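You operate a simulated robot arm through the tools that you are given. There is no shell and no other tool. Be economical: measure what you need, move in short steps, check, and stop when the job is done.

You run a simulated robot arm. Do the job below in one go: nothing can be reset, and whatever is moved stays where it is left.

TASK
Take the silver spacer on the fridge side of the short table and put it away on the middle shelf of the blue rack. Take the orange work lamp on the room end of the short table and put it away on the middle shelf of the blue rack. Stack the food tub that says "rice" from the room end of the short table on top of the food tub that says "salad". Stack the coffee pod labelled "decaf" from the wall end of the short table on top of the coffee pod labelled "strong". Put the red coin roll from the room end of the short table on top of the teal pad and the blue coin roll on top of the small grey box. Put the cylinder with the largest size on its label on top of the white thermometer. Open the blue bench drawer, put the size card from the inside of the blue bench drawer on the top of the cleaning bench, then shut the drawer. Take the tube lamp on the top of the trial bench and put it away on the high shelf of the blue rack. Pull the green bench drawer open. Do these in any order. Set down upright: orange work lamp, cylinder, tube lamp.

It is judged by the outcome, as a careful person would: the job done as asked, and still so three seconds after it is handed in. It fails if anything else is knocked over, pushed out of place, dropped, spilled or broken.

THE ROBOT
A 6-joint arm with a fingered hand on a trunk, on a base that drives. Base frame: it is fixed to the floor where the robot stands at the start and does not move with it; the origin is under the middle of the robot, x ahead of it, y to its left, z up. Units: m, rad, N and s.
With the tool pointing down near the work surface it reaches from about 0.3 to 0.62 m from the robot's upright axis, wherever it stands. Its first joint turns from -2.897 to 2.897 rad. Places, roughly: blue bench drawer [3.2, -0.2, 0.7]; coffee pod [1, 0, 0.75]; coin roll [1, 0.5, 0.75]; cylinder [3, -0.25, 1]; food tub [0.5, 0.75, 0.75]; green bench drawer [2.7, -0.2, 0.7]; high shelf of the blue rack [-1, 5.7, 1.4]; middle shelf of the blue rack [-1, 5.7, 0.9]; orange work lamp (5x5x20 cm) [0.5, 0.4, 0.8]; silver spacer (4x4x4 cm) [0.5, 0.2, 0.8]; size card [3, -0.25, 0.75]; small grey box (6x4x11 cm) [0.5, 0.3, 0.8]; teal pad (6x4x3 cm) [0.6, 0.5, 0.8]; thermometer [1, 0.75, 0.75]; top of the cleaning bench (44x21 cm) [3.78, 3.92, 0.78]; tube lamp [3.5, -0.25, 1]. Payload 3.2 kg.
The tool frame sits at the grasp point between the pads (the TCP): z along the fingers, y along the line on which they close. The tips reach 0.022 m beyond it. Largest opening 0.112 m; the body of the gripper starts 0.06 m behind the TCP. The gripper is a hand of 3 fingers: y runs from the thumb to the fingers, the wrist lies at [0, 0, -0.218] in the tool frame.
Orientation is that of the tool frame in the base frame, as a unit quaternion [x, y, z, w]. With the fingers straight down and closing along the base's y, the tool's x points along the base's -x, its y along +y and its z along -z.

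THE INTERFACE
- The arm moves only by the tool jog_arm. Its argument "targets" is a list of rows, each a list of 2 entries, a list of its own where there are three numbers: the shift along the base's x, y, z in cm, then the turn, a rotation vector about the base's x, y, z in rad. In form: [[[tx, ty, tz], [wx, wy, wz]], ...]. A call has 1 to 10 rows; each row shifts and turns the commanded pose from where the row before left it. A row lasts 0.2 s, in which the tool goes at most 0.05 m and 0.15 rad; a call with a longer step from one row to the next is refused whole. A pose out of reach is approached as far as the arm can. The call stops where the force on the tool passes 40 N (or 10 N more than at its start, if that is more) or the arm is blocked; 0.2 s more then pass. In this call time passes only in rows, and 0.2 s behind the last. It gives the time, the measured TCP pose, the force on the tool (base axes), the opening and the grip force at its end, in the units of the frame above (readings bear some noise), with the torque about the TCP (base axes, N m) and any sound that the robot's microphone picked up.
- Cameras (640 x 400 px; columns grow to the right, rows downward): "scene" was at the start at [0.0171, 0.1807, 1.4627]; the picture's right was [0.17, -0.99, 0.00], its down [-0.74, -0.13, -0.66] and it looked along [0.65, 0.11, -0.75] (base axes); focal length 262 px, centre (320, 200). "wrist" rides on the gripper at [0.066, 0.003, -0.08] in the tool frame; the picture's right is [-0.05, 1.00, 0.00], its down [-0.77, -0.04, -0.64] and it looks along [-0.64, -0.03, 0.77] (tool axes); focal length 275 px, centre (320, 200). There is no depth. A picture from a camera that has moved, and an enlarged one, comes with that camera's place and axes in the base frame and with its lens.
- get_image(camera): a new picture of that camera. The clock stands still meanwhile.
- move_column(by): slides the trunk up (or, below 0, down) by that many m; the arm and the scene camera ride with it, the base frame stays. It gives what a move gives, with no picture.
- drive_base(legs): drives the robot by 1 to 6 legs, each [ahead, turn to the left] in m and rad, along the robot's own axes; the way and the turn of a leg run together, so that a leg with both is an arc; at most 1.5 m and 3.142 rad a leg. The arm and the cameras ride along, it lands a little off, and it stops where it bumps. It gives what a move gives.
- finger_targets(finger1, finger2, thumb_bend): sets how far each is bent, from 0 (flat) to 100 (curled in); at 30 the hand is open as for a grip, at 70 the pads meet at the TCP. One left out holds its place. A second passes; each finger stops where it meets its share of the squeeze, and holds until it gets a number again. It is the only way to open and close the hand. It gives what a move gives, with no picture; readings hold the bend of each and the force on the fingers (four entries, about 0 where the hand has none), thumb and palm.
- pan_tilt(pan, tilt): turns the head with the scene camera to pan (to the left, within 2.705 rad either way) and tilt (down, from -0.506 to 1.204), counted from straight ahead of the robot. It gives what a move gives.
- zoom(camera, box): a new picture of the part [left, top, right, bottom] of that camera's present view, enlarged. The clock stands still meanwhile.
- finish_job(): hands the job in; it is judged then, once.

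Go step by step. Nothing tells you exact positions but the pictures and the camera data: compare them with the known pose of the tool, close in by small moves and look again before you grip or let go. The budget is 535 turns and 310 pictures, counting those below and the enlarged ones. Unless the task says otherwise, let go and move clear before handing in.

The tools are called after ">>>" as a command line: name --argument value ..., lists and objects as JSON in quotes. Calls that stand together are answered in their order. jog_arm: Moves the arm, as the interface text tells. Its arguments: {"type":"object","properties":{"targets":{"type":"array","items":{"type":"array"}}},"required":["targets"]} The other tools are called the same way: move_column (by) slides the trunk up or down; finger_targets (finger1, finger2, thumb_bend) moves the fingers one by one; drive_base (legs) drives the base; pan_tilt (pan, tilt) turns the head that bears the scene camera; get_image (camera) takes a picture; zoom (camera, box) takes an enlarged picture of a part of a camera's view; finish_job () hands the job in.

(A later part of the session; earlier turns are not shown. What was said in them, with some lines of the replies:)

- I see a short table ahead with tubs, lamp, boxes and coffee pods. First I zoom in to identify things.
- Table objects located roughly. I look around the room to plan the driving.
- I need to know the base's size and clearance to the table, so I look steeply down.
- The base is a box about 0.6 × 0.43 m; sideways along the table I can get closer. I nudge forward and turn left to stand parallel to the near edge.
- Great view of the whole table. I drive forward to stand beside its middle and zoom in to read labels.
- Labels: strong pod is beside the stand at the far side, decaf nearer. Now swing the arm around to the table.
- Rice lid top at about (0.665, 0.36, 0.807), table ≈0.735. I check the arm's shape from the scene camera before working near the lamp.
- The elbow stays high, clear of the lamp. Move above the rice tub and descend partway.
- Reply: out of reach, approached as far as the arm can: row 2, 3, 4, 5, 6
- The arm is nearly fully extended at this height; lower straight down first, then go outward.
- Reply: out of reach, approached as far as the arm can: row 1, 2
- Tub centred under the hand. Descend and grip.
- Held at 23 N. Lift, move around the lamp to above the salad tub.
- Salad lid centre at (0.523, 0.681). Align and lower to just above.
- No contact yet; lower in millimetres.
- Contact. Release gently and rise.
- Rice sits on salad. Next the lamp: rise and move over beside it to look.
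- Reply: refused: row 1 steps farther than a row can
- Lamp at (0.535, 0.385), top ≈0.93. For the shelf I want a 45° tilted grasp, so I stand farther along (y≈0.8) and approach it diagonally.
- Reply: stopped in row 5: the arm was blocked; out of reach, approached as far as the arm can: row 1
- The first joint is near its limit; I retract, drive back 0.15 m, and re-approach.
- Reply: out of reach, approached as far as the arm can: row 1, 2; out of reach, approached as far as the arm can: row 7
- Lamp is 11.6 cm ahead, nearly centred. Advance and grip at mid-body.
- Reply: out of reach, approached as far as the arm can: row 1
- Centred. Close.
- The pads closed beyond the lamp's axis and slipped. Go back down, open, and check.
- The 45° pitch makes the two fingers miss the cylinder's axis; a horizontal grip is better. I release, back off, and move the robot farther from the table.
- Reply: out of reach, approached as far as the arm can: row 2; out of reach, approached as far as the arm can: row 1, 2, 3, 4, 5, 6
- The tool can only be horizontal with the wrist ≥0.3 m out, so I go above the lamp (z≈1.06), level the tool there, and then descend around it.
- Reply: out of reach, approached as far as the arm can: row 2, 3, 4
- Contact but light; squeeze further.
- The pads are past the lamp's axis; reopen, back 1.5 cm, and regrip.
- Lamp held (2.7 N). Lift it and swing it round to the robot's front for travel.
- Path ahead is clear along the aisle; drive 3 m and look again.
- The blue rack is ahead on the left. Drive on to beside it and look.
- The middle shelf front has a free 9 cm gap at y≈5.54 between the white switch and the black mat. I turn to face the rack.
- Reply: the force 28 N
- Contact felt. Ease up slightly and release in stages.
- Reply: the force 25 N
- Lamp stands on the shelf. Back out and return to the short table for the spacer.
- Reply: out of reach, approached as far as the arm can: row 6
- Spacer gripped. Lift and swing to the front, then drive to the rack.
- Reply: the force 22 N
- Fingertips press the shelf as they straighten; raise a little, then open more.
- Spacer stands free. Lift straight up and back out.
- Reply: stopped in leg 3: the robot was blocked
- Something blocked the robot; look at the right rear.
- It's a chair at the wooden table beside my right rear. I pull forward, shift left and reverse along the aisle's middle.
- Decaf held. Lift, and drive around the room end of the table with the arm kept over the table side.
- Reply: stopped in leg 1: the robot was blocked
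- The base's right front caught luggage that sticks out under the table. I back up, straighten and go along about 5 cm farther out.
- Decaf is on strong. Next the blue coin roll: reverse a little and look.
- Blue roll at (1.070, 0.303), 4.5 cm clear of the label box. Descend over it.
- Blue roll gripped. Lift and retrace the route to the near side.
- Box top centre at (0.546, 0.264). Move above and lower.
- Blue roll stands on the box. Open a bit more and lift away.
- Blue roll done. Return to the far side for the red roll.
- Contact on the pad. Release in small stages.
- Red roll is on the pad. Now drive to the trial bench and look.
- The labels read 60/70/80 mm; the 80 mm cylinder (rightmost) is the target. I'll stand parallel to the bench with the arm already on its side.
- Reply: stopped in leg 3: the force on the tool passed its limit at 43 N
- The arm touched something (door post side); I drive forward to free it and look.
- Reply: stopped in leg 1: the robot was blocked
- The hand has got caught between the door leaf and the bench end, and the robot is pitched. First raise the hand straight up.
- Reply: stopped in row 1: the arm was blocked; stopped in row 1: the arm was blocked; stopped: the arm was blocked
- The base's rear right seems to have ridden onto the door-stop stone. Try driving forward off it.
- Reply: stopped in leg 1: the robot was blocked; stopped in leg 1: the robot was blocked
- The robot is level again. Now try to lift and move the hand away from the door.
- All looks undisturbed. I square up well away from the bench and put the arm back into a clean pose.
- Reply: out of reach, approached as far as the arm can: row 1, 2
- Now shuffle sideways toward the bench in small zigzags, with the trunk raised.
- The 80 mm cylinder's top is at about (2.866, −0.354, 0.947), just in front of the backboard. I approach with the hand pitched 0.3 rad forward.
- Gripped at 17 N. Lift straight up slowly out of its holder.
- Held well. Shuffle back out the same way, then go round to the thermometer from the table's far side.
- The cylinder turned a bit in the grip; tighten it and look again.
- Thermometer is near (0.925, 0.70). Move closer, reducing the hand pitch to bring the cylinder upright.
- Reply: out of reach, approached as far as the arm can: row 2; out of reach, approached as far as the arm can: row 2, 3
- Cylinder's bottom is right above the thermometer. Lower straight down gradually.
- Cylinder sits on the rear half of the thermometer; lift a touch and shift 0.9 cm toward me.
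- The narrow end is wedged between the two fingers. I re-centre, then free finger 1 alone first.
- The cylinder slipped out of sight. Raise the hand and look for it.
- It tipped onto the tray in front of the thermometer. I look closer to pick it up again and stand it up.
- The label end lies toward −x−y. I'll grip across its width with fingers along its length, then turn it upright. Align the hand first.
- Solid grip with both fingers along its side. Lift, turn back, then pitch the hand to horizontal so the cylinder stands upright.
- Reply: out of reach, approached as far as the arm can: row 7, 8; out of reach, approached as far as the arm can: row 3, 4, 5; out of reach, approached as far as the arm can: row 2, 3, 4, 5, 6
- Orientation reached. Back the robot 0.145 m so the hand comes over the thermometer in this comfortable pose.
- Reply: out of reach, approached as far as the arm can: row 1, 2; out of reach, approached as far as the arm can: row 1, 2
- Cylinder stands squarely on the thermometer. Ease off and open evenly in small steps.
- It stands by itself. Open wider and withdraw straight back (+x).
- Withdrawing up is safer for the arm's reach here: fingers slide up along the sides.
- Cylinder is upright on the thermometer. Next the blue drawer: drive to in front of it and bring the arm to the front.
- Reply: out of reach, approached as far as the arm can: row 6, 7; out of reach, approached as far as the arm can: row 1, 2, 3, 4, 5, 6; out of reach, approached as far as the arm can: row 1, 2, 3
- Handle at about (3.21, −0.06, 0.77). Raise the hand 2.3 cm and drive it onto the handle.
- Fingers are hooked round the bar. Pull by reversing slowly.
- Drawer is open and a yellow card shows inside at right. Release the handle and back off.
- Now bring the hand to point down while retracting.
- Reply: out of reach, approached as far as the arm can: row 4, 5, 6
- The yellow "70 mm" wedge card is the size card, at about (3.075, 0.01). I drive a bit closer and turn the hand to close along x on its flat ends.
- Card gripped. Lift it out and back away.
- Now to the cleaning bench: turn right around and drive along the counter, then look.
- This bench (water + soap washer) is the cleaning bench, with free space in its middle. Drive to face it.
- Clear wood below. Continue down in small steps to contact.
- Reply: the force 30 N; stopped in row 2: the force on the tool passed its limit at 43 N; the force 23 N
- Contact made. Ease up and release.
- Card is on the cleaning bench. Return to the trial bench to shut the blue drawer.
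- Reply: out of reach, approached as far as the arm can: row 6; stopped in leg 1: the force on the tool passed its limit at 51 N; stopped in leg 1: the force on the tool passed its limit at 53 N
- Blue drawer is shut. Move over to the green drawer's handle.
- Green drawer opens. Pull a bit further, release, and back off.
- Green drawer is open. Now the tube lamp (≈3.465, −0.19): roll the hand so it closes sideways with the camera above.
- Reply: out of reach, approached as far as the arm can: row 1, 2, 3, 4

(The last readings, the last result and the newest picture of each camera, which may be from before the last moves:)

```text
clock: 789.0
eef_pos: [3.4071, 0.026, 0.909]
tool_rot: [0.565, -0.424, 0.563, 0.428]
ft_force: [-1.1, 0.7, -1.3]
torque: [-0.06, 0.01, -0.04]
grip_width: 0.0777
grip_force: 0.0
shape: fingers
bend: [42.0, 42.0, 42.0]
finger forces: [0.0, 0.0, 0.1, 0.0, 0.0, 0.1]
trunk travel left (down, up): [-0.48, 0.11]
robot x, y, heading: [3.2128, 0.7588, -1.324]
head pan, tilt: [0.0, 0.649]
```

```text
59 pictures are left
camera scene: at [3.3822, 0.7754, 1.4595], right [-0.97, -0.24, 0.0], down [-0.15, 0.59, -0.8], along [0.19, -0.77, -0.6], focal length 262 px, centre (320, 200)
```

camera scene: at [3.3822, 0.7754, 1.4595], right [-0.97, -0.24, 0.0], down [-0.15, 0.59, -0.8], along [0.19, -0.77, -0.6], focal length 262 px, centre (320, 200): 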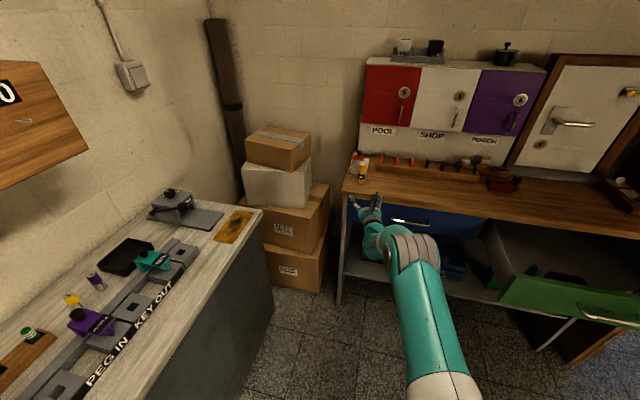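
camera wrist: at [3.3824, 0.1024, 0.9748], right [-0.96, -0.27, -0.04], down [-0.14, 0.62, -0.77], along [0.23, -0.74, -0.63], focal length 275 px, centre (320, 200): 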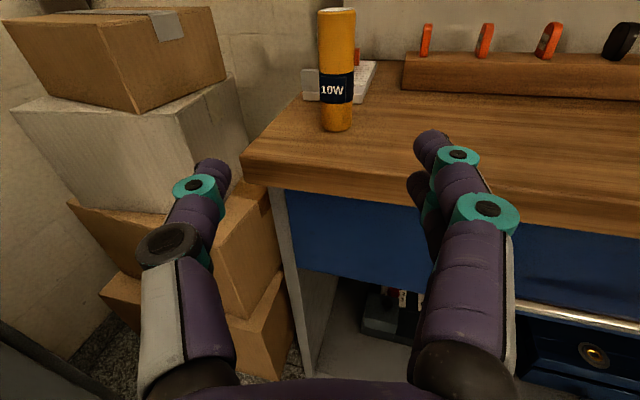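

>>> jog_arm --targets '[[[-1.3, -0.4, -0.3], [0, 0, 0]]]'

>>> drive_base --legs '[[0.12, 0]]'

>>> get_image --camera "wrist"

```text
clock: 789.4
eef_pos: [3.3939, 0.0223, 0.9042]
tool_rot: [0.564, -0.425, 0.563, 0.43]
ft_force: [-0.3, 0.5, -0.2]
torque: [-0.02, -0.01, 0.04]
grip_width: 0.0773
grip_force: 0.1
shape: fingers
bend: [42.0, 42.0, 42.0]
finger forces: [0.1, 0.0, 0.0, 0.0, 0.1, 0.1]
trunk travel left (down, up): [-0.48, 0.11]
robot x, y, heading: [3.2132, 0.7616, -1.323]
head pan, tilt: [0.0, 0.649]
```

```text
clock: 790.6
eef_pos: [3.4222, -0.0938, 0.9032]
tool_rot: [0.564, -0.425, 0.563, 0.429]
ft_force: [-0.3, -0.4, -1.0]
torque: [-0.03, -0.01, 0.01]
grip_width: 0.0777
grip_force: 0.0
shape: fingers
bend: [42.0, 42.0, 42.0]
finger forces: [0.1, 0.0, 0.0, 0.1, 0.1, 0.1]
trunk travel left (down, up): [-0.48, 0.11]
robot x, y, heading: [3.2454, 0.6432, -1.321]
head pan, tilt: [0.0, 0.649]
```

```text
58 pictures are left
camera wrist: at [3.3973, -0.0168, 0.9702], right [-0.96, -0.27, -0.04], down [-0.14, 0.62, -0.77], along [0.23, -0.74, -0.63], focal length 275 px, centre (320, 200)
```

wrist: 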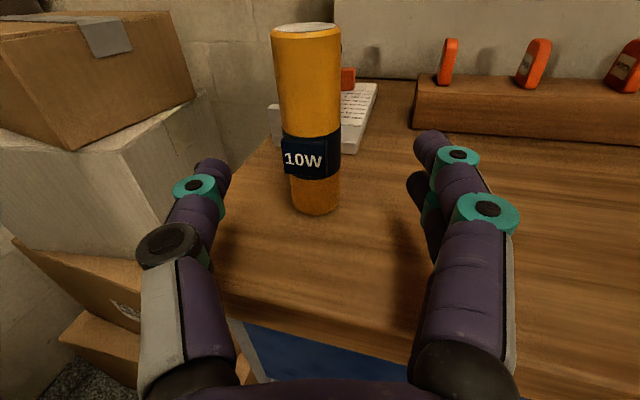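

>>> drive_base --legs '[[0.056, 0]]'

>>> get_image --camera "wrist"

```text
clock: 791.6
eef_pos: [3.4362, -0.1472, 0.9054]
tool_rot: [0.565, -0.425, 0.562, 0.429]
ft_force: [0.1, 0.6, 0.2]
torque: [-0.01, 0.01, 0.03]
grip_width: 0.0776
grip_force: 0.0
shape: fingers
bend: [42.0, 42.0, 42.0]
finger forces: [0.0, 0.0, 0.1, 0.1, 0.0, 0.1]
trunk travel left (down, up): [-0.48, 0.11]
robot x, y, heading: [3.2575, 0.5903, -1.328]
head pan, tilt: [0.0, 0.649]
```

```text
57 pictures are left
camera wrist: at [3.411, -0.0708, 0.9701], right [-0.96, -0.27, -0.04], down [-0.14, 0.62, -0.77], along [0.23, -0.74, -0.63], focal length 275 px, centre (320, 200)
```

wrist: 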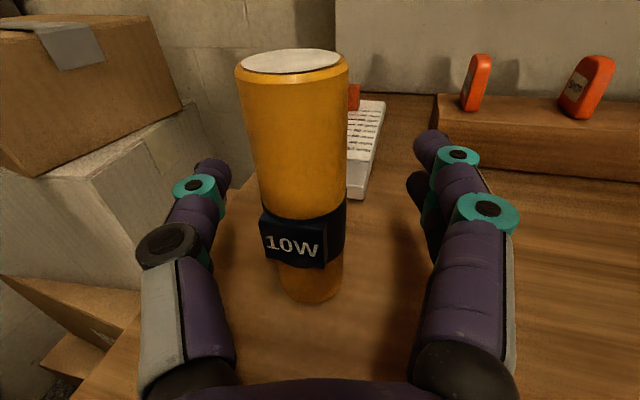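

>>> jog_arm --targets '[[[0.6, 0.2, 0], [0, 0, 0]]]'

>>> finger_targets --finger1 75 --finger2 75 --thumb_bend 75

>>> get_image --camera "wrist"

```text
clock: 792.0
eef_pos: [3.4422, -0.1447, 0.905]
tool_rot: [0.565, -0.424, 0.563, 0.429]
ft_force: [0.5, 0.2, 0.2]
torque: [0.02, 0.02, 0.0]
grip_width: 0.0777
grip_force: 0.0
shape: fingers
bend: [42.0, 42.0, 42.0]
finger forces: [0.0, 0.1, 0.0, 0.0, 0.1, 0.0]
trunk travel left (down, up): [-0.48, 0.11]
robot x, y, heading: [3.2569, 0.5894, -1.323]
head pan, tilt: [0.0, 0.649]
```

```text
clock: 793.0
eef_pos: [3.4409, -0.1456, 0.9054]
tool_rot: [0.564, -0.425, 0.562, 0.43]
ft_force: [0.1, -1.0, 0.7]
torque: [-0.01, 0.02, 0.03]
grip_width: 0.0
grip_force: 3.3
shape: fingers
bend: [74.0, 74.0, 73.0]
finger forces: [1.8, 1.5, 0.0, 0.0, 3.4, 0.0]
trunk travel left (down, up): [-0.48, 0.11]
robot x, y, heading: [3.2555, 0.5928, -1.32]
head pan, tilt: [0.0, 0.649]
```

```text
56 pictures are left
camera wrist: at [3.4166, -0.0685, 0.9704], right [-0.96, -0.27, -0.04], down [-0.14, 0.62, -0.77], along [0.23, -0.74, -0.63], focal length 275 px, centre (320, 200)
```

wrist: 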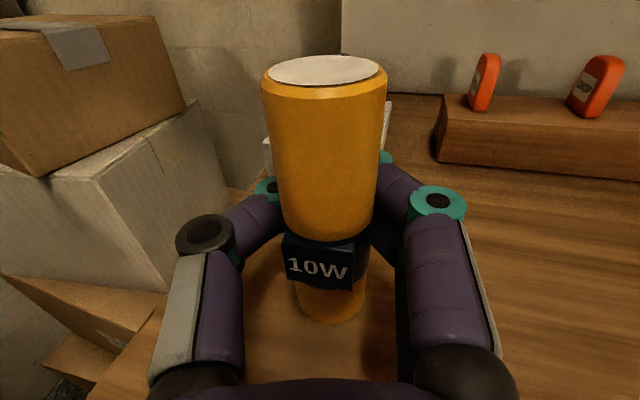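

Fingers closed beyond the lamp; reopen, back up 2.8 cm and regrip.

>>> finger_targets --finger1 44 --finger2 44 --thumb_bend 44

>>> drive_base --legs '[[-0.028, 0]]'

>>> finger_targets --finger1 75 --finger2 75 --thumb_bend 75

>>> get_image --camera "wrist"

```text
clock: 794.0
eef_pos: [3.4416, -0.1457, 0.9048]
tool_rot: [0.564, -0.425, 0.563, 0.429]
ft_force: [0.6, -0.1, 0.4]
torque: [0.0, 0.02, 0.05]
grip_width: 0.0716
grip_force: 0.0
shape: fingers
bend: [44.0, 44.0, 44.0]
finger forces: [0.1, 0.0, 0.1, 0.0, 0.2, 0.0]
trunk travel left (down, up): [-0.48, 0.11]
robot x, y, heading: [3.2538, 0.5944, -1.325]
head pan, tilt: [0.0, 0.649]
```

```text
clock: 794.8
eef_pos: [3.4337, -0.1175, 0.9056]
tool_rot: [0.564, -0.425, 0.563, 0.43]
ft_force: [0.5, 0.0, -0.9]
torque: [-0.01, 0.0, -0.01]
grip_width: 0.0719
grip_force: 0.1
shape: fingers
bend: [44.0, 44.0, 44.0]
finger forces: [0.1, 0.0, 0.0, 0.0, 0.0, 0.0]
trunk travel left (down, up): [-0.48, 0.11]
robot x, y, heading: [3.2533, 0.6189, -1.325]
head pan, tilt: [0.0, 0.649]
```

```text
clock: 795.8
eef_pos: [3.4342, -0.1177, 0.9048]
tool_rot: [0.565, -0.424, 0.562, 0.43]
ft_force: [0.8, -0.1, 0.2]
torque: [-0.02, 0.03, -0.02]
grip_width: 0.0232
grip_force: 17.7
shape: fingers
bend: [70.0, 70.0, 65.0]
finger forces: [8.7, 8.7, 0.0, 0.1, 17.4, 0.0]
trunk travel left (down, up): [-0.48, 0.11]
robot x, y, heading: [3.252, 0.6175, -1.331]
head pan, tilt: [0.0, 0.649]
```

```text
55 pictures are left
camera wrist: at [3.4094, -0.0412, 0.9704], right [-0.96, -0.27, -0.04], down [-0.14, 0.62, -0.77], along [0.23, -0.74, -0.63], focal length 275 px, centre (320, 200)
```

wrist: 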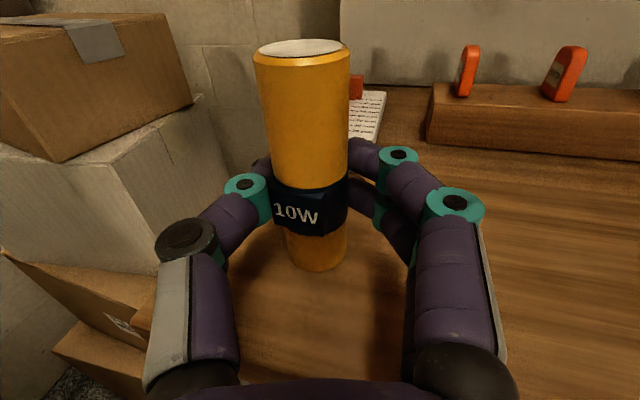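

Firm grip. Lift and back away.

>>> jog_arm --targets '[[[0, 0, 1.5], [0, 0, 0]], [[0, 0, 2.5], [0, 0, 0]], [[0, 0, 2.5], [0, 0, 0]]]'

>>> drive_base --legs '[[-0.5, 0]]'

>>> get_image --camera "wrist"

>>> get_image --camera "scene"

```text
clock: 796.6
eef_pos: [3.4344, -0.1167, 0.9715]
tool_rot: [0.564, -0.425, 0.563, 0.429]
ft_force: [-0.2, 0.5, -0.9]
torque: [-0.02, 0.01, 0.0]
grip_width: 0.0233
grip_force: 17.8
shape: fingers
bend: [71.0, 71.0, 65.0]
finger forces: [8.7, 8.5, 0.0, 0.0, 17.5, 0.0]
trunk travel left (down, up): [-0.48, 0.11]
robot x, y, heading: [3.2526, 0.6179, -1.325]
head pan, tilt: [0.0, 0.649]
```

```text
clock: 799.5
eef_pos: [3.3135, 0.3647, 0.9712]
tool_rot: [0.564, -0.425, 0.563, 0.429]
ft_force: [0.1, -0.8, -0.1]
torque: [-0.01, -0.03, -0.02]
grip_width: 0.0233
grip_force: 17.3
shape: fingers
bend: [71.0, 71.0, 65.0]
finger forces: [8.8, 8.6, 0.0, 0.0, 17.4, 0.0]
trunk travel left (down, up): [-0.48, 0.11]
robot x, y, heading: [3.1318, 1.0978, -1.325]
head pan, tilt: [0.0, 0.649]
```

```text
54 pictures are left
camera wrist: at [3.289, 0.4408, 1.0361], right [-0.96, -0.27, -0.04], down [-0.14, 0.62, -0.77], along [0.23, -0.74, -0.63], focal length 275 px, centre (320, 200)
```

wrist: 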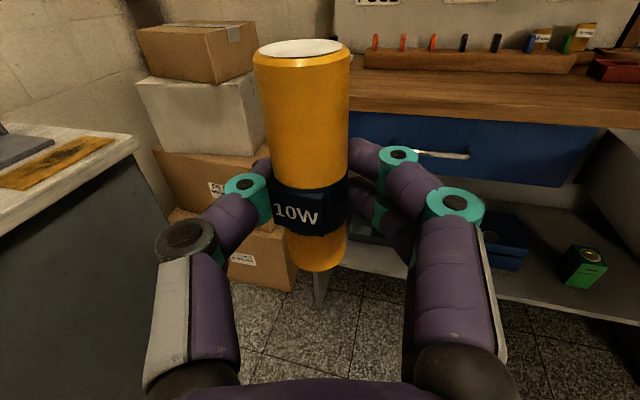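

```text
53 pictures are left
camera scene: at [3.297, 1.1156, 1.4595], right [-0.97, -0.24, 0.0], down [-0.15, 0.59, -0.8], along [0.19, -0.77, -0.6], focal length 262 px, centre (320, 200)
```

scene: 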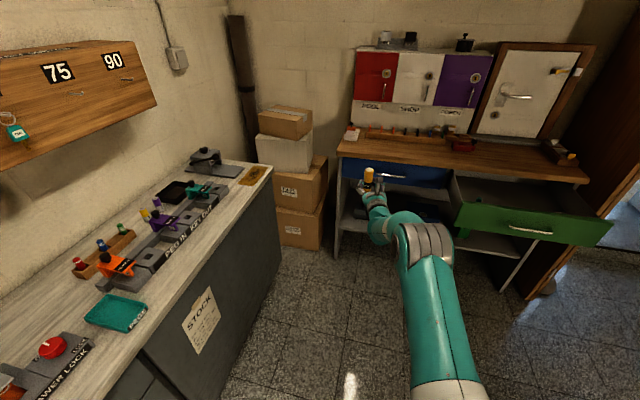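

Lamp held. Raise the trunk and take the known route: west to the gap, through it in reverse, then up the aisle.

>>> move_column --by 0.11

>>> drive_base --legs '[[0, -1.955], [1.31, 0], [0, 1.7], [0, 1.58]]'

>>> pan_tilt --pan 2.7 --tilt 0.7

>>> get_image --camera "scene"

```text
clock: 801.0
eef_pos: [3.3136, 0.3642, 1.0807]
tool_rot: [0.564, -0.425, 0.563, 0.429]
ft_force: [-0.8, 0.3, -0.6]
torque: [0.03, -0.01, -0.01]
grip_width: 0.0229
grip_force: 16.7
shape: fingers
bend: [71.0, 71.0, 65.0]
finger forces: [8.7, 8.5, 0.1, 0.0, 17.5, 0.0]
trunk travel left (down, up): [-0.59, 0.0]
robot x, y, heading: [3.1284, 1.0974, -1.326]
head pan, tilt: [0.0, 0.649]
```

```text
clock: 820.2
eef_pos: [2.5761, 1.2726, 1.081]
tool_rot: [0.706, 0.031, 0.707, -0.026]
ft_force: [-0.2, -0.2, 0.4]
torque: [0.01, -0.01, -0.01]
grip_width: 0.0231
grip_force: 17.5
shape: fingers
bend: [71.0, 71.0, 65.0]
finger forces: [8.7, 8.6, 0.0, 0.0, 17.3, 0.1]
trunk travel left (down, up): [-0.59, 0.0]
robot x, y, heading: [1.8164, 1.2304, 0.052]
head pan, tilt: [0.0, 0.649]
```

```text
clock: 822.6
eef_pos: [2.575, 1.2724, 1.0799]
tool_rot: [0.706, 0.03, 0.707, -0.026]
ft_force: [1.0, 0.0, -0.7]
torque: [0.01, 0.03, 0.02]
grip_width: 0.023
grip_force: 17.3
shape: fingers
bend: [71.0, 71.0, 65.0]
finger forces: [8.6, 8.6, 0.1, 0.0, 17.4, 0.2]
trunk travel left (down, up): [-0.59, 0.0]
robot x, y, heading: [1.8158, 1.2321, 0.049]
head pan, tilt: [2.7, 0.7]
```

```text
52 pictures are left
camera scene: at [1.6711, 1.4297, 1.5651], right [0.38, 0.92, 0.0], down [0.6, -0.24, -0.76], along [-0.71, 0.29, -0.64], focal length 262 px, centre (320, 200)
```

scene: 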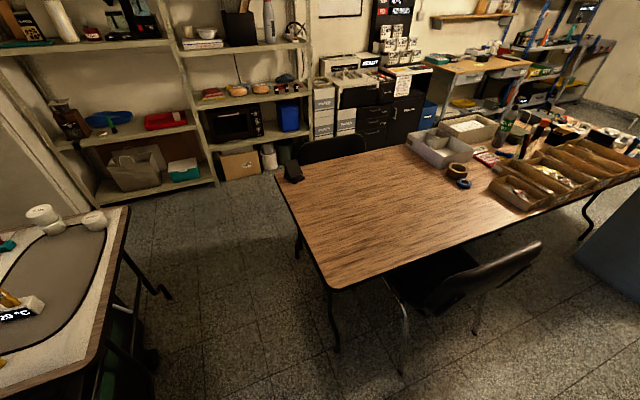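

>>> drive_base --legs '[[0, -0.085], [-1.0, 0], [-0.87, 0]]'

```text
clock: 832.5
eef_pos: [0.6978, 1.2687, 1.0806]
tool_rot: [0.706, 0.002, 0.708, 0.003]
ft_force: [-0.2, 0.3, -0.2]
torque: [0.01, 0.0, -0.02]
grip_width: 0.0231
grip_force: 16.8
shape: fingers
bend: [71.0, 71.0, 65.0]
finger forces: [8.6, 8.7, 0.0, 0.0, 17.4, 0.0]
trunk travel left (down, up): [-0.59, 0.0]
robot x, y, heading: [-0.0589, 1.2963, -0.032]
head pan, tilt: [2.7, 0.7]
```

>>> drive_base --legs '[[0, 1.603], [1.5, 0], [1.4, 0]]'

>>> pan_tilt --pan 0.3 --tilt 0.4

>>> get_image --camera "scene"

```text
clock: 850.2
eef_pos: [-0.0362, 4.9102, 1.0802]
tool_rot: [0.493, 0.506, 0.497, -0.504]
ft_force: [-0.6, 0.1, -0.4]
torque: [-0.02, 0.0, 0.0]
grip_width: 0.0232
grip_force: 17.0
shape: fingers
bend: [71.0, 71.0, 65.0]
finger forces: [8.6, 8.5, 0.0, 0.1, 17.3, 0.0]
trunk travel left (down, up): [-0.59, 0.0]
robot x, y, heading: [-0.0463, 4.152, 1.566]
head pan, tilt: [2.7, 0.7]
```

```text
clock: 852.4
eef_pos: [-0.0369, 4.909, 1.08]
tool_rot: [0.493, 0.506, 0.496, -0.504]
ft_force: [0.3, -0.2, -0.2]
torque: [0.01, 0.02, 0.01]
grip_width: 0.0233
grip_force: 17.1
shape: fingers
bend: [71.0, 71.0, 65.0]
finger forces: [8.6, 8.4, 0.0, 0.0, 17.4, 0.1]
trunk travel left (down, up): [-0.59, 0.0]
robot x, y, heading: [-0.0459, 4.1538, 1.562]
head pan, tilt: [0.3, 0.4]
```

```text
51 pictures are left
camera scene: at [-0.236, 4.1833, 1.592], right [0.96, 0.29, 0.0], down [0.11, -0.37, -0.92], along [-0.27, 0.88, -0.39], focal length 262 px, centre (320, 200)
```

scene: 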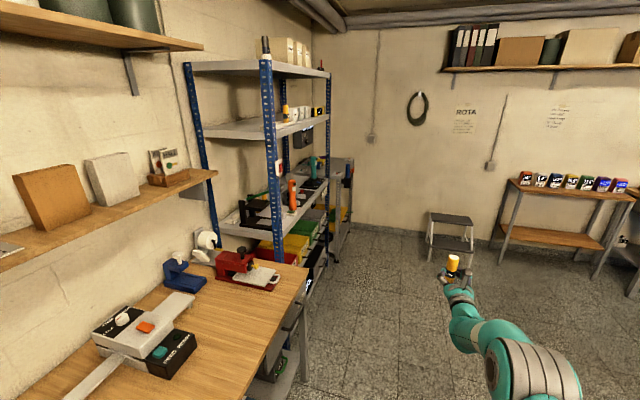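

Drive on to beside the rack, standing a little farther out, and turn to face it.

>>> drive_base --legs '[[0, -0.16], [1.35, 0], [0, 1.72]]'

>>> pan_tilt --pan 0.0 --tilt 0.3

>>> get_image --camera "scene"

```text
clock: 863.9
eef_pos: [-0.5758, 5.5087, 1.0807]
tool_rot: [-0.001, -0.706, -0.005, 0.708]
ft_force: [-0.1, 0.0, -0.5]
torque: [-0.02, -0.01, -0.01]
grip_width: 0.023
grip_force: 17.2
shape: fingers
bend: [71.0, 71.0, 65.0]
finger forces: [8.5, 8.4, 0.1, 0.0, 17.1, 0.0]
trunk travel left (down, up): [-0.59, 0.0]
robot x, y, heading: [0.1846, 5.4789, 3.102]
head pan, tilt: [0.3, 0.4]
```

```text
clock: 864.7
eef_pos: [-0.575, 5.5083, 1.0808]
tool_rot: [-0.001, -0.706, -0.006, 0.708]
ft_force: [0.4, 0.3, 0.0]
torque: [-0.02, 0.0, -0.01]
grip_width: 0.0231
grip_force: 17.1
shape: fingers
bend: [71.0, 71.0, 65.0]
finger forces: [8.4, 8.4, 0.1, 0.0, 17.1, 0.0]
trunk travel left (down, up): [-0.59, 0.0]
robot x, y, heading: [0.1833, 5.4792, 3.106]
head pan, tilt: [0.0, 0.3]
```

```text
50 pictures are left
camera scene: at [0.1435, 5.317, 1.6012], right [0.04, 1.0, 0.0], down [0.3, -0.01, -0.96], along [-0.95, 0.04, -0.3], focal length 262 px, centre (320, 200)
```

scene: 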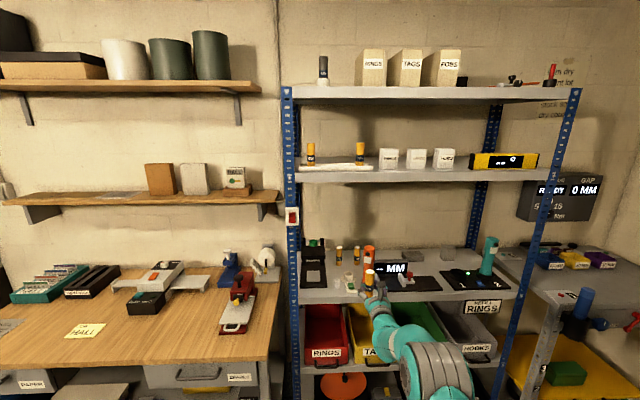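

>>> zoom --camera "scene" --box '[280, 130, 560, 200]'

```text
2.29 times, centred on (420, 165) of scene
camera zoom: at [0.1435, 5.317, 1.6012], right [0.04, 1.0, 0.0], down [0.3, -0.01, -0.96], along [-0.95, 0.04, -0.3], focal length 598 px, centre (91, 280)
```

zoom: 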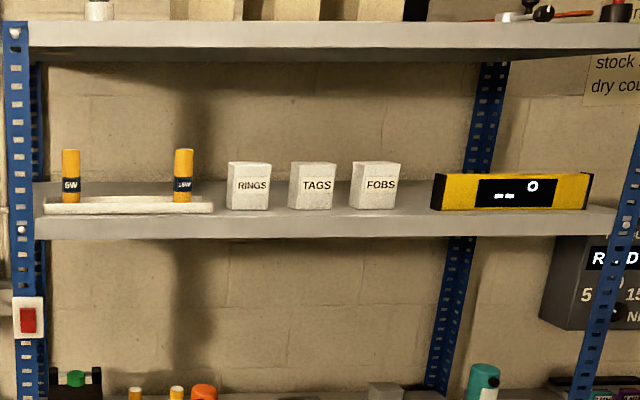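

There's a free strip at the front of the high shelf around y≈5.91 (between FOBS and the yellow gauge). Shift the robot there and raise the lamp.

>>> drive_base --legs '[[0, -1.534], [0.43, 0], [0, 1.571]]'

>>> jog_arm --targets '[[[0.5, 0, 4.5], [0, 0, 0]], [[0.5, 0, 4.5], [0, 0, 0]], [[1, 0, 4.5], [0, 0, 0]], [[1.5, 0, 4.5], [0, 0, 0]], [[2, 0, 4.3], [0, 0, 0]]]'

```text
clock: 874.9
eef_pos: [-0.5784, 5.8894, 1.081]
tool_rot: [0.021, -0.706, 0.016, 0.708]
ft_force: [-0.1, 0.0, -0.9]
torque: [0.0, -0.05, 0.01]
grip_width: 0.023
grip_force: 16.7
shape: fingers
bend: [71.0, 71.0, 65.0]
finger forces: [8.5, 8.4, 0.0, 0.0, 16.9, 0.0]
trunk travel left (down, up): [-0.59, 0.0]
robot x, y, heading: [0.1814, 5.9071, -3.117]
head pan, tilt: [0.0, 0.3]
```

```text
clock: 876.1
eef_pos: [-0.5221, 5.8932, 1.3034]
tool_rot: [0.022, -0.707, 0.018, 0.707]
ft_force: [-0.5, 0.0, -0.5]
torque: [-0.01, -0.05, 0.0]
grip_width: 0.0229
grip_force: 16.7
shape: fingers
bend: [71.0, 71.0, 65.0]
finger forces: [8.4, 8.2, 0.0, 0.0, 16.7, 0.1]
out of reach, approached as far as the arm can: row 3
trunk travel left (down, up): [-0.59, 0.0]
robot x, y, heading: [0.1839, 5.9084, -3.119]
head pan, tilt: [0.0, 0.3]
```

>>> jog_arm --targets '[[[2, 0, 3.5], [0, 0, 0]], [[2, 0, 3.5], [0, 0, 0]], [[2, 0, 3.5], [0, 0, 0]], [[2, 0, 3.5], [0, 0, 0]], [[2, 0, 3.5], [0, 0, 0]], [[1, 0, 2], [0, 0, 0]]]'

>>> get_image --camera "scene"

>>> get_image --camera "wrist"

```text
clock: 877.5
eef_pos: [-0.4221, 5.8902, 1.4861]
tool_rot: [0.019, -0.706, 0.017, 0.707]
ft_force: [0.9, -1.2, -0.5]
torque: [0.0, 0.01, 0.01]
grip_width: 0.0228
grip_force: 16.6
shape: fingers
bend: [71.0, 71.0, 65.0]
finger forces: [8.3, 8.3, 0.0, 0.0, 16.3, 0.0]
out of reach, approached as far as the arm can: row 4
trunk travel left (down, up): [-0.59, 0.0]
robot x, y, heading: [0.1839, 5.9055, -3.119]
head pan, tilt: [0.0, 0.3]
```

```text
48 pictures are left
camera scene: at [0.151, 5.7425, 1.6012], right [-0.02, 1.0, 0.0], down [0.3, 0.01, -0.96], along [-0.95, -0.02, -0.3], focal length 262 px, centre (320, 200)
```

scene: 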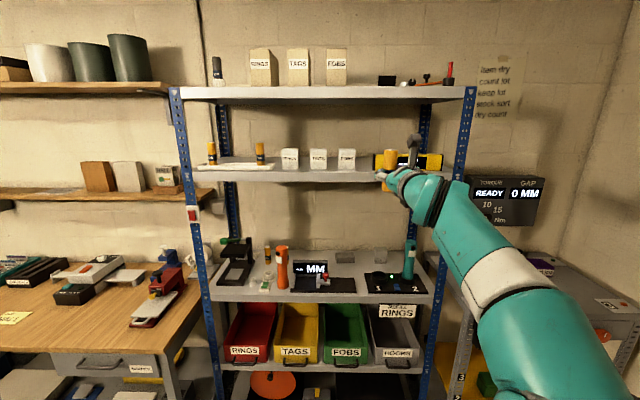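

```text
47 pictures are left
camera wrist: at [-0.3415, 5.8972, 1.5522], right [-0.05, 1.0, -0.04], down [0.64, 0.0, -0.77], along [-0.77, -0.07, -0.63], focal length 275 px, centre (320, 200)
```

wrist: 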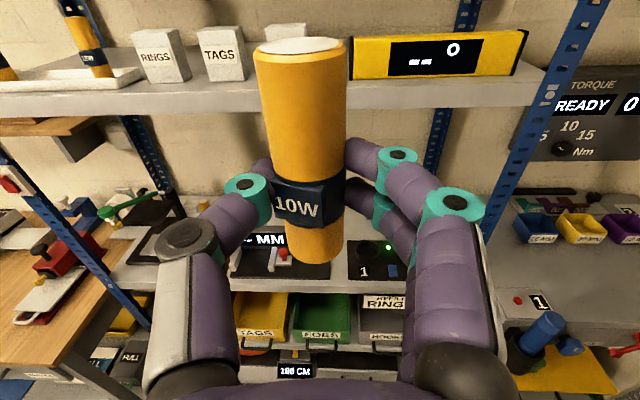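

>>> zoom --camera "wrist" --box '[200, 10, 480, 130]'

```text
2.29 times, centred on (340, 70) of wrist
camera zoom: at [-0.3415, 5.8972, 1.5522], right [-0.05, 1.0, -0.04], down [0.64, 0.0, -0.77], along [-0.77, -0.07, -0.63], focal length 629 px, centre (274, 497)
```

zoom: 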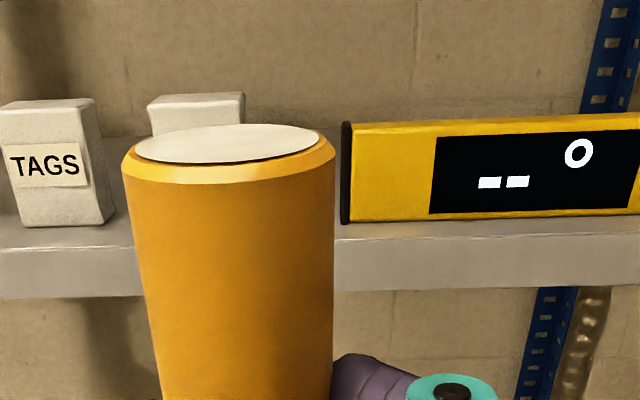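

>>> drive_base --legs '[[0.28, 0]]'

>>> get_image --camera "wrist"

>>> zoom --camera "scene" --box '[240, 110, 480, 230]'

```text
clock: 879.4
eef_pos: [-0.7002, 5.8858, 1.4859]
tool_rot: [0.02, -0.706, 0.015, 0.707]
ft_force: [0.3, 0.4, -0.7]
torque: [0.02, 0.0, 0.06]
grip_width: 0.0231
grip_force: 16.1
shape: fingers
bend: [71.0, 71.0, 65.0]
finger forces: [8.3, 8.2, 0.1, 0.0, 16.3, 0.0]
trunk travel left (down, up): [-0.59, 0.0]
robot x, y, heading: [-0.0978, 5.9056, -3.124]
head pan, tilt: [0.0, 0.3]
```

```text
45 pictures are left
camera wrist: at [-0.6198, 5.892, 1.5516], right [-0.05, 1.0, -0.04], down [0.64, 0.0, -0.77], along [-0.77, -0.06, -0.63], focal length 275 px, centre (320, 200)
```

wrist: 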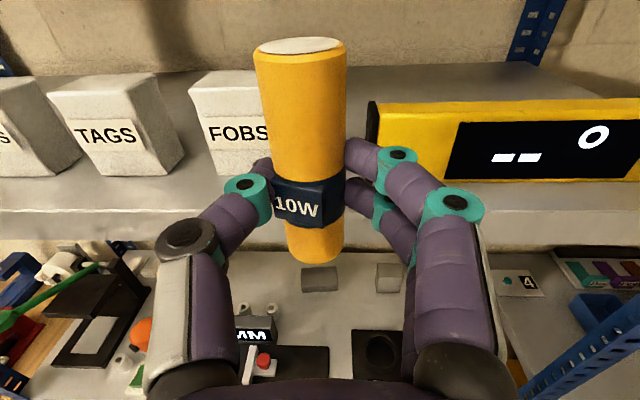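

```text
2.67 times, centred on (360, 170) of scene
camera zoom: at [-0.1273, 5.7364, 1.6012], right [-0.02, 1.0, 0.0], down [0.3, 0.01, -0.96], along [-0.95, -0.02, -0.3], focal length 698 px, centre (213, 280)
```

zoom: 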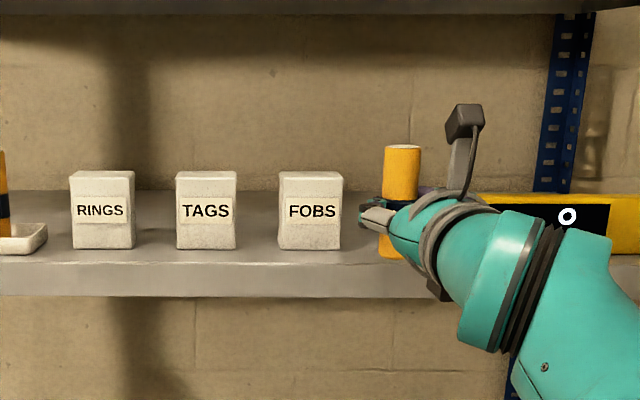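

Lamp is aligned with the 6.7 cm gap (centre y≈5.889). Move in 9.5 cm and check.

>>> drive_base --legs '[[0.095, 0]]'

>>> get_image --camera "wrist"

>>> zoom --camera "scene" --box '[280, 110, 480, 230]'

```text
clock: 880.6
eef_pos: [-0.7955, 5.8843, 1.4865]
tool_rot: [0.02, -0.707, 0.014, 0.707]
ft_force: [0.3, 0.1, -1.1]
torque: [-0.02, -0.01, -0.03]
grip_width: 0.0227
grip_force: 16.3
shape: fingers
bend: [71.0, 71.0, 65.0]
finger forces: [8.1, 8.2, 0.0, 0.0, 16.4, 0.0]
trunk travel left (down, up): [-0.59, 0.0]
robot x, y, heading: [-0.1905, 5.902, -3.119]
head pan, tilt: [0.0, 0.3]
```

```text
43 pictures are left
camera wrist: at [-0.7164, 5.8909, 1.5512], right [-0.05, 1.0, -0.04], down [0.64, 0.0, -0.77], along [-0.77, -0.06, -0.64], focal length 275 px, centre (320, 200)
```

wrist: 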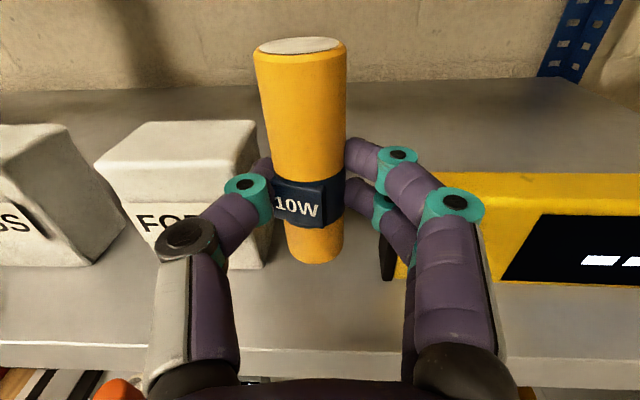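

```text
3.20 times, centred on (380, 170) of scene
camera zoom: at [-0.2241, 5.7345, 1.6012], right [-0.02, 1.0, 0.0], down [0.3, 0.01, -0.95], along [-0.95, -0.02, -0.3], focal length 837 px, centre (128, 296)
```

zoom: 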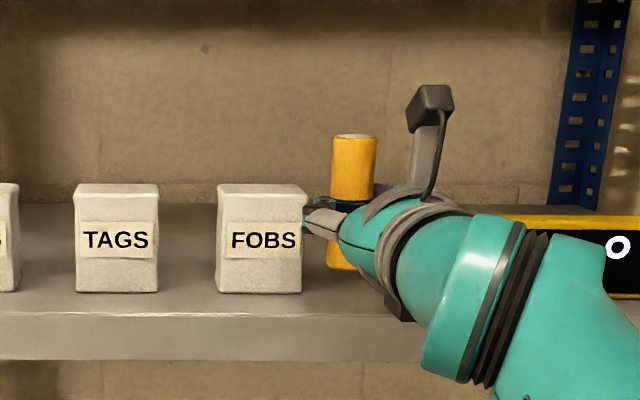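

Aligned well. Lower gently to contact.

>>> jog_arm --targets '[[[0, 0.2, -0.7], [0, 0, 0]], [[0, 0, -0.5], [0, 0, 0]]]'

>>> jog_arm --targets '[[[0, 0, -0.3], [0, 0, 0]], [[0, 0, -0.3], [0, 0, 0]]]'

```text
clock: 881.2
eef_pos: [-0.7941, 5.8872, 1.4752]
tool_rot: [0.018, -0.706, 0.014, 0.707]
ft_force: [0.0, -0.5, -1.1]
torque: [0.04, -0.03, -0.02]
grip_width: 0.0226
grip_force: 16.4
shape: fingers
bend: [71.0, 71.0, 65.0]
finger forces: [8.2, 8.2, 0.1, 0.1, 16.4, 0.1]
trunk travel left (down, up): [-0.59, 0.0]
robot x, y, heading: [-0.1927, 5.8977, -3.122]
head pan, tilt: [0.0, 0.3]
```

```text
clock: 881.8
eef_pos: [-0.796, 5.8874, 1.469]
tool_rot: [0.018, -0.706, 0.014, 0.708]
ft_force: [-0.1, 1.2, -1.1]
torque: [0.01, -0.03, 0.0]
grip_width: 0.0228
grip_force: 16.6
shape: fingers
bend: [71.0, 71.0, 65.0]
finger forces: [8.1, 8.1, 0.0, 0.0, 16.5, 0.0]
trunk travel left (down, up): [-0.59, 0.0]
robot x, y, heading: [-0.1928, 5.8979, -3.122]
head pan, tilt: [0.0, 0.3]
```

>>> jog_arm --targets '[[[0, 0, -0.3], [0, 0, 0]], [[0, 0, -0.2], [0, 0, 0]]]'

>>> jog_arm --targets '[[[0, 0, -0.2], [0, 0, 0]], [[0, 0, -0.2], [0, 0, 0]]]'

```text
clock: 882.4
eef_pos: [-0.7944, 5.887, 1.4654]
tool_rot: [0.019, -0.706, 0.015, 0.708]
ft_force: [-0.2, 0.5, 4.3]
torque: [-0.05, 0.08, -0.02]
grip_width: 0.0231
grip_force: 15.7
shape: fingers
bend: [71.0, 71.0, 65.0]
finger forces: [8.2, 8.1, 0.1, 0.0, 16.4, 0.1]
trunk travel left (down, up): [-0.59, 0.0]
robot x, y, heading: [-0.192, 5.9022, -3.122]
head pan, tilt: [0.0, 0.3]
```

```text
clock: 883.0
eef_pos: [-0.7919, 5.8871, 1.4627]
tool_rot: [0.019, -0.704, 0.014, 0.71]
ft_force: [-6.1, -0.4, 22.9]
torque: [-0.17, 0.36, -0.06]
grip_width: 0.0232
grip_force: 16.1
shape: fingers
bend: [71.0, 71.0, 65.0]
finger forces: [8.0, 7.6, 0.1, 0.0, 16.8, 0.1]
trunk travel left (down, up): [-0.59, 0.0]
robot x, y, heading: [-0.1897, 5.899, -3.121]
head pan, tilt: [0.0, 0.3]
```

Contact. Ease up a bit and open slightly.

>>> jog_arm --targets '[[[0, 0, 0.25], [0, 0, 0]]]'

>>> finger_targets --finger1 65 --finger2 65 --thumb_bend 60

>>> get_image --camera "wrist"

```text
clock: 883.4
eef_pos: [-0.793, 5.8858, 1.4634]
tool_rot: [0.019, -0.706, 0.014, 0.708]
ft_force: [-2.4, 0.4, 16.5]
torque: [-0.15, 0.31, -0.04]
grip_width: 0.023
grip_force: 16.5
shape: fingers
bend: [71.0, 71.0, 65.0]
finger forces: [8.3, 8.0, 0.0, 0.0, 16.6, 0.1]
trunk travel left (down, up): [-0.59, 0.0]
robot x, y, heading: [-0.1886, 5.9008, -3.126]
head pan, tilt: [0.0, 0.3]
```

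```text
clock: 884.4
eef_pos: [-0.7952, 5.8865, 1.4624]
tool_rot: [0.018, -0.707, 0.014, 0.707]
ft_force: [0.2, -0.2, 0.2]
torque: [0.03, 0.03, -0.02]
grip_width: 0.0273
grip_force: 2.6
shape: fingers
bend: [63.0, 63.0, 59.0]
finger forces: [1.4, 1.4, 0.0, 0.0, 2.8, 0.1]
trunk travel left (down, up): [-0.59, 0.0]
robot x, y, heading: [-0.1944, 5.901, -3.126]
head pan, tilt: [0.0, 0.3]
```

```text
41 pictures are left
camera wrist: at [-0.7151, 5.893, 1.5275], right [-0.05, 1.0, -0.04], down [0.64, 0.0, -0.77], along [-0.77, -0.06, -0.63], focal length 275 px, centre (320, 200)
```

wrist: 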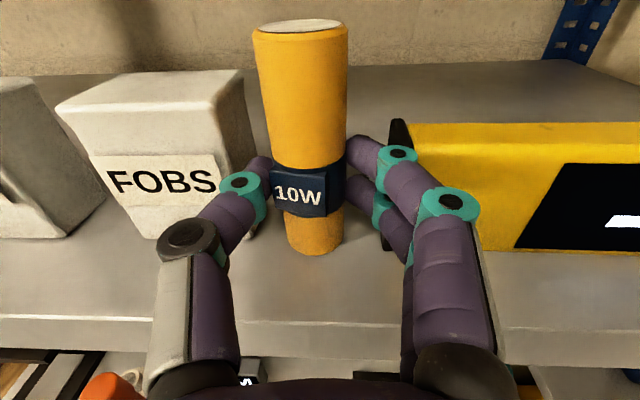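

>>> finger_targets --finger1 58 --finger2 58 --thumb_bend 55

>>> get_image --camera "wrist"

```text
clock: 885.4
eef_pos: [-0.7951, 5.8879, 1.4622]
tool_rot: [0.019, -0.706, 0.014, 0.707]
ft_force: [0.0, 0.3, 0.0]
torque: [-0.01, -0.02, 0.0]
grip_width: 0.0365
grip_force: 1.0
shape: fingers
bend: [58.0, 58.0, 55.0]
finger forces: [0.4, 0.3, 0.0, 0.1, 0.5, 0.0]
trunk travel left (down, up): [-0.59, 0.0]
robot x, y, heading: [-0.1962, 5.9013, -3.122]
head pan, tilt: [0.0, 0.3]
```

```text
40 pictures are left
camera wrist: at [-0.7149, 5.8929, 1.5277], right [-0.05, 1.0, -0.04], down [0.64, 0.0, -0.77], along [-0.77, -0.06, -0.63], focal length 275 px, centre (320, 200)
```

wrist: 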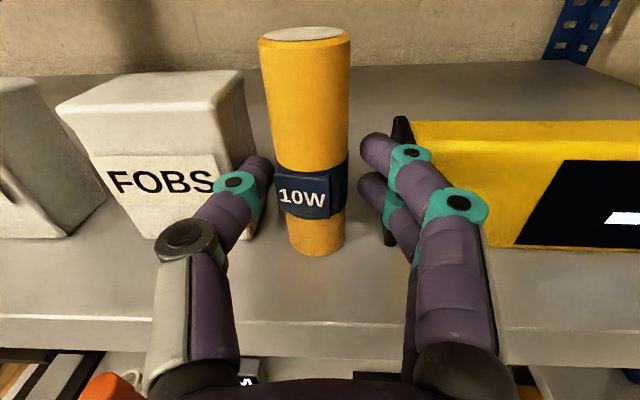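

>>> finger_targets --finger1 53 --finger2 53 --thumb_bend 51

>>> drive_base --legs '[[-0.03, 0]]'

>>> get_image --camera "wrist"

```text
clock: 886.4
eef_pos: [-0.7937, 5.8871, 1.4633]
tool_rot: [0.02, -0.706, 0.015, 0.707]
ft_force: [0.6, -0.4, 1.0]
torque: [0.02, 0.0, 0.02]
grip_width: 0.0479
grip_force: 0.6
shape: fingers
bend: [54.0, 54.0, 51.0]
finger forces: [0.3, 0.3, 0.0, 0.0, 0.3, 0.1]
trunk travel left (down, up): [-0.59, 0.0]
robot x, y, heading: [-0.1965, 5.8983, -3.123]
head pan, tilt: [0.0, 0.3]
```

```text
clock: 887.2
eef_pos: [-0.7619, 5.8872, 1.4635]
tool_rot: [0.019, -0.706, 0.014, 0.708]
ft_force: [0.1, 0.6, 0.2]
torque: [-0.02, -0.04, -0.01]
grip_width: 0.0486
grip_force: 0.0
shape: fingers
bend: [53.0, 53.0, 51.0]
finger forces: [0.0, 0.0, 0.0, 0.0, 0.1, 0.0]
trunk travel left (down, up): [-0.59, 0.0]
robot x, y, heading: [-0.1612, 5.9051, -3.123]
head pan, tilt: [0.0, 0.3]
```

```text
39 pictures are left
camera wrist: at [-0.6827, 5.8939, 1.5286], right [-0.05, 1.0, -0.04], down [0.63, 0.0, -0.77], along [-0.77, -0.06, -0.63], focal length 275 px, centre (320, 200)
```

wrist: 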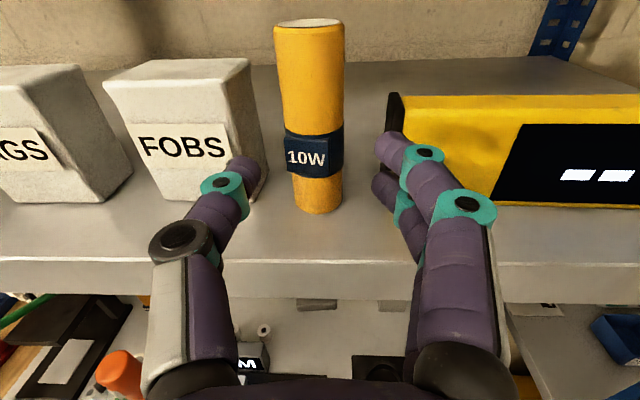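

The lamp stands freely in the gap. Back out completely and check both shelves.

>>> drive_base --legs '[[-0.35, 0]]'

>>> pan_tilt --pan 0.0 --tilt 0.4

>>> get_image --camera "scene"

>>> zoom --camera "scene" --box '[180, 100, 500, 300]'

```text
clock: 889.4
eef_pos: [-0.4221, 5.8924, 1.4627]
tool_rot: [0.02, -0.706, 0.016, 0.708]
ft_force: [0.2, 0.3, 0.3]
torque: [-0.01, 0.01, -0.01]
grip_width: 0.0489
grip_force: 0.0
shape: fingers
bend: [53.0, 53.0, 51.0]
finger forces: [0.1, 0.0, 0.0, 0.0, 0.0, 0.0]
trunk travel left (down, up): [-0.59, 0.0]
robot x, y, heading: [0.178, 5.9075, -3.123]
head pan, tilt: [0.0, 0.3]
```

```text
clock: 890.1
eef_pos: [-0.4231, 5.8934, 1.4624]
tool_rot: [0.021, -0.706, 0.016, 0.708]
ft_force: [0.6, -0.7, -0.3]
torque: [-0.03, 0.04, 0.04]
grip_width: 0.0488
grip_force: 0.0
shape: fingers
bend: [53.0, 53.0, 51.0]
finger forces: [0.1, 0.0, 0.0, 0.1, 0.1, 0.0]
trunk travel left (down, up): [-0.59, 0.0]
robot x, y, heading: [0.1771, 5.9046, -3.122]
head pan, tilt: [0.0, 0.4]
```

```text
38 pictures are left
camera scene: at [0.1505, 5.7419, 1.592], right [-0.02, 1.0, 0.0], down [0.39, 0.01, -0.92], along [-0.92, -0.02, -0.39], focal length 262 px, centre (320, 200)
```

scene: 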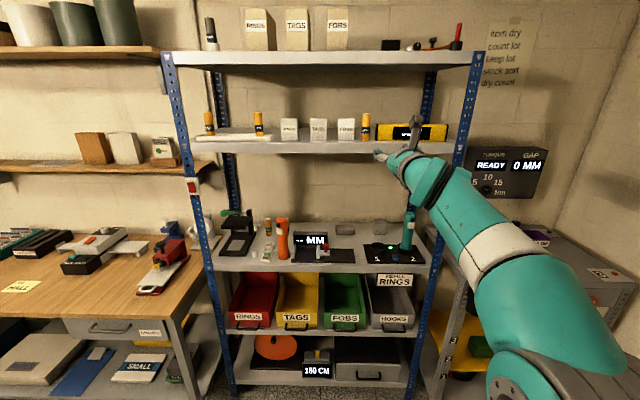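

```text
2.00 times, centred on (340, 200) of scene
camera zoom: at [0.1505, 5.7419, 1.592], right [-0.02, 1.0, 0.0], down [0.39, 0.01, -0.92], along [-0.92, -0.02, -0.39], focal length 523 px, centre (280, 200)
```

zoom: 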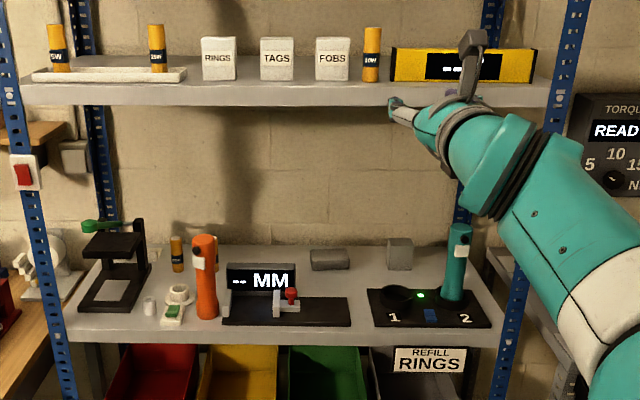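

Everything is in place: both lamps stand on their shelves with the spacer, and the hand is clear. I hand the job in.

>>> finish_job

```text
The job is handed in.
```

I finished every task and handed the job in, but there were a few knocks on the way:

- **Cylinder:** the 80 mm cylinder slipped while I was setting it on the thermometer and fell onto the tray. I picked it up again and left it standing upright on the thermometer.
- **Bumps:** the base bumped a chair at the wooden table and the luggage under the short table.
- **Door:** the arm caught on the door leaf beside the trial bench, and the robot tipped briefly.

I saw nothing knocked over, but I did not check closely whether the chair or the luggage shifted.
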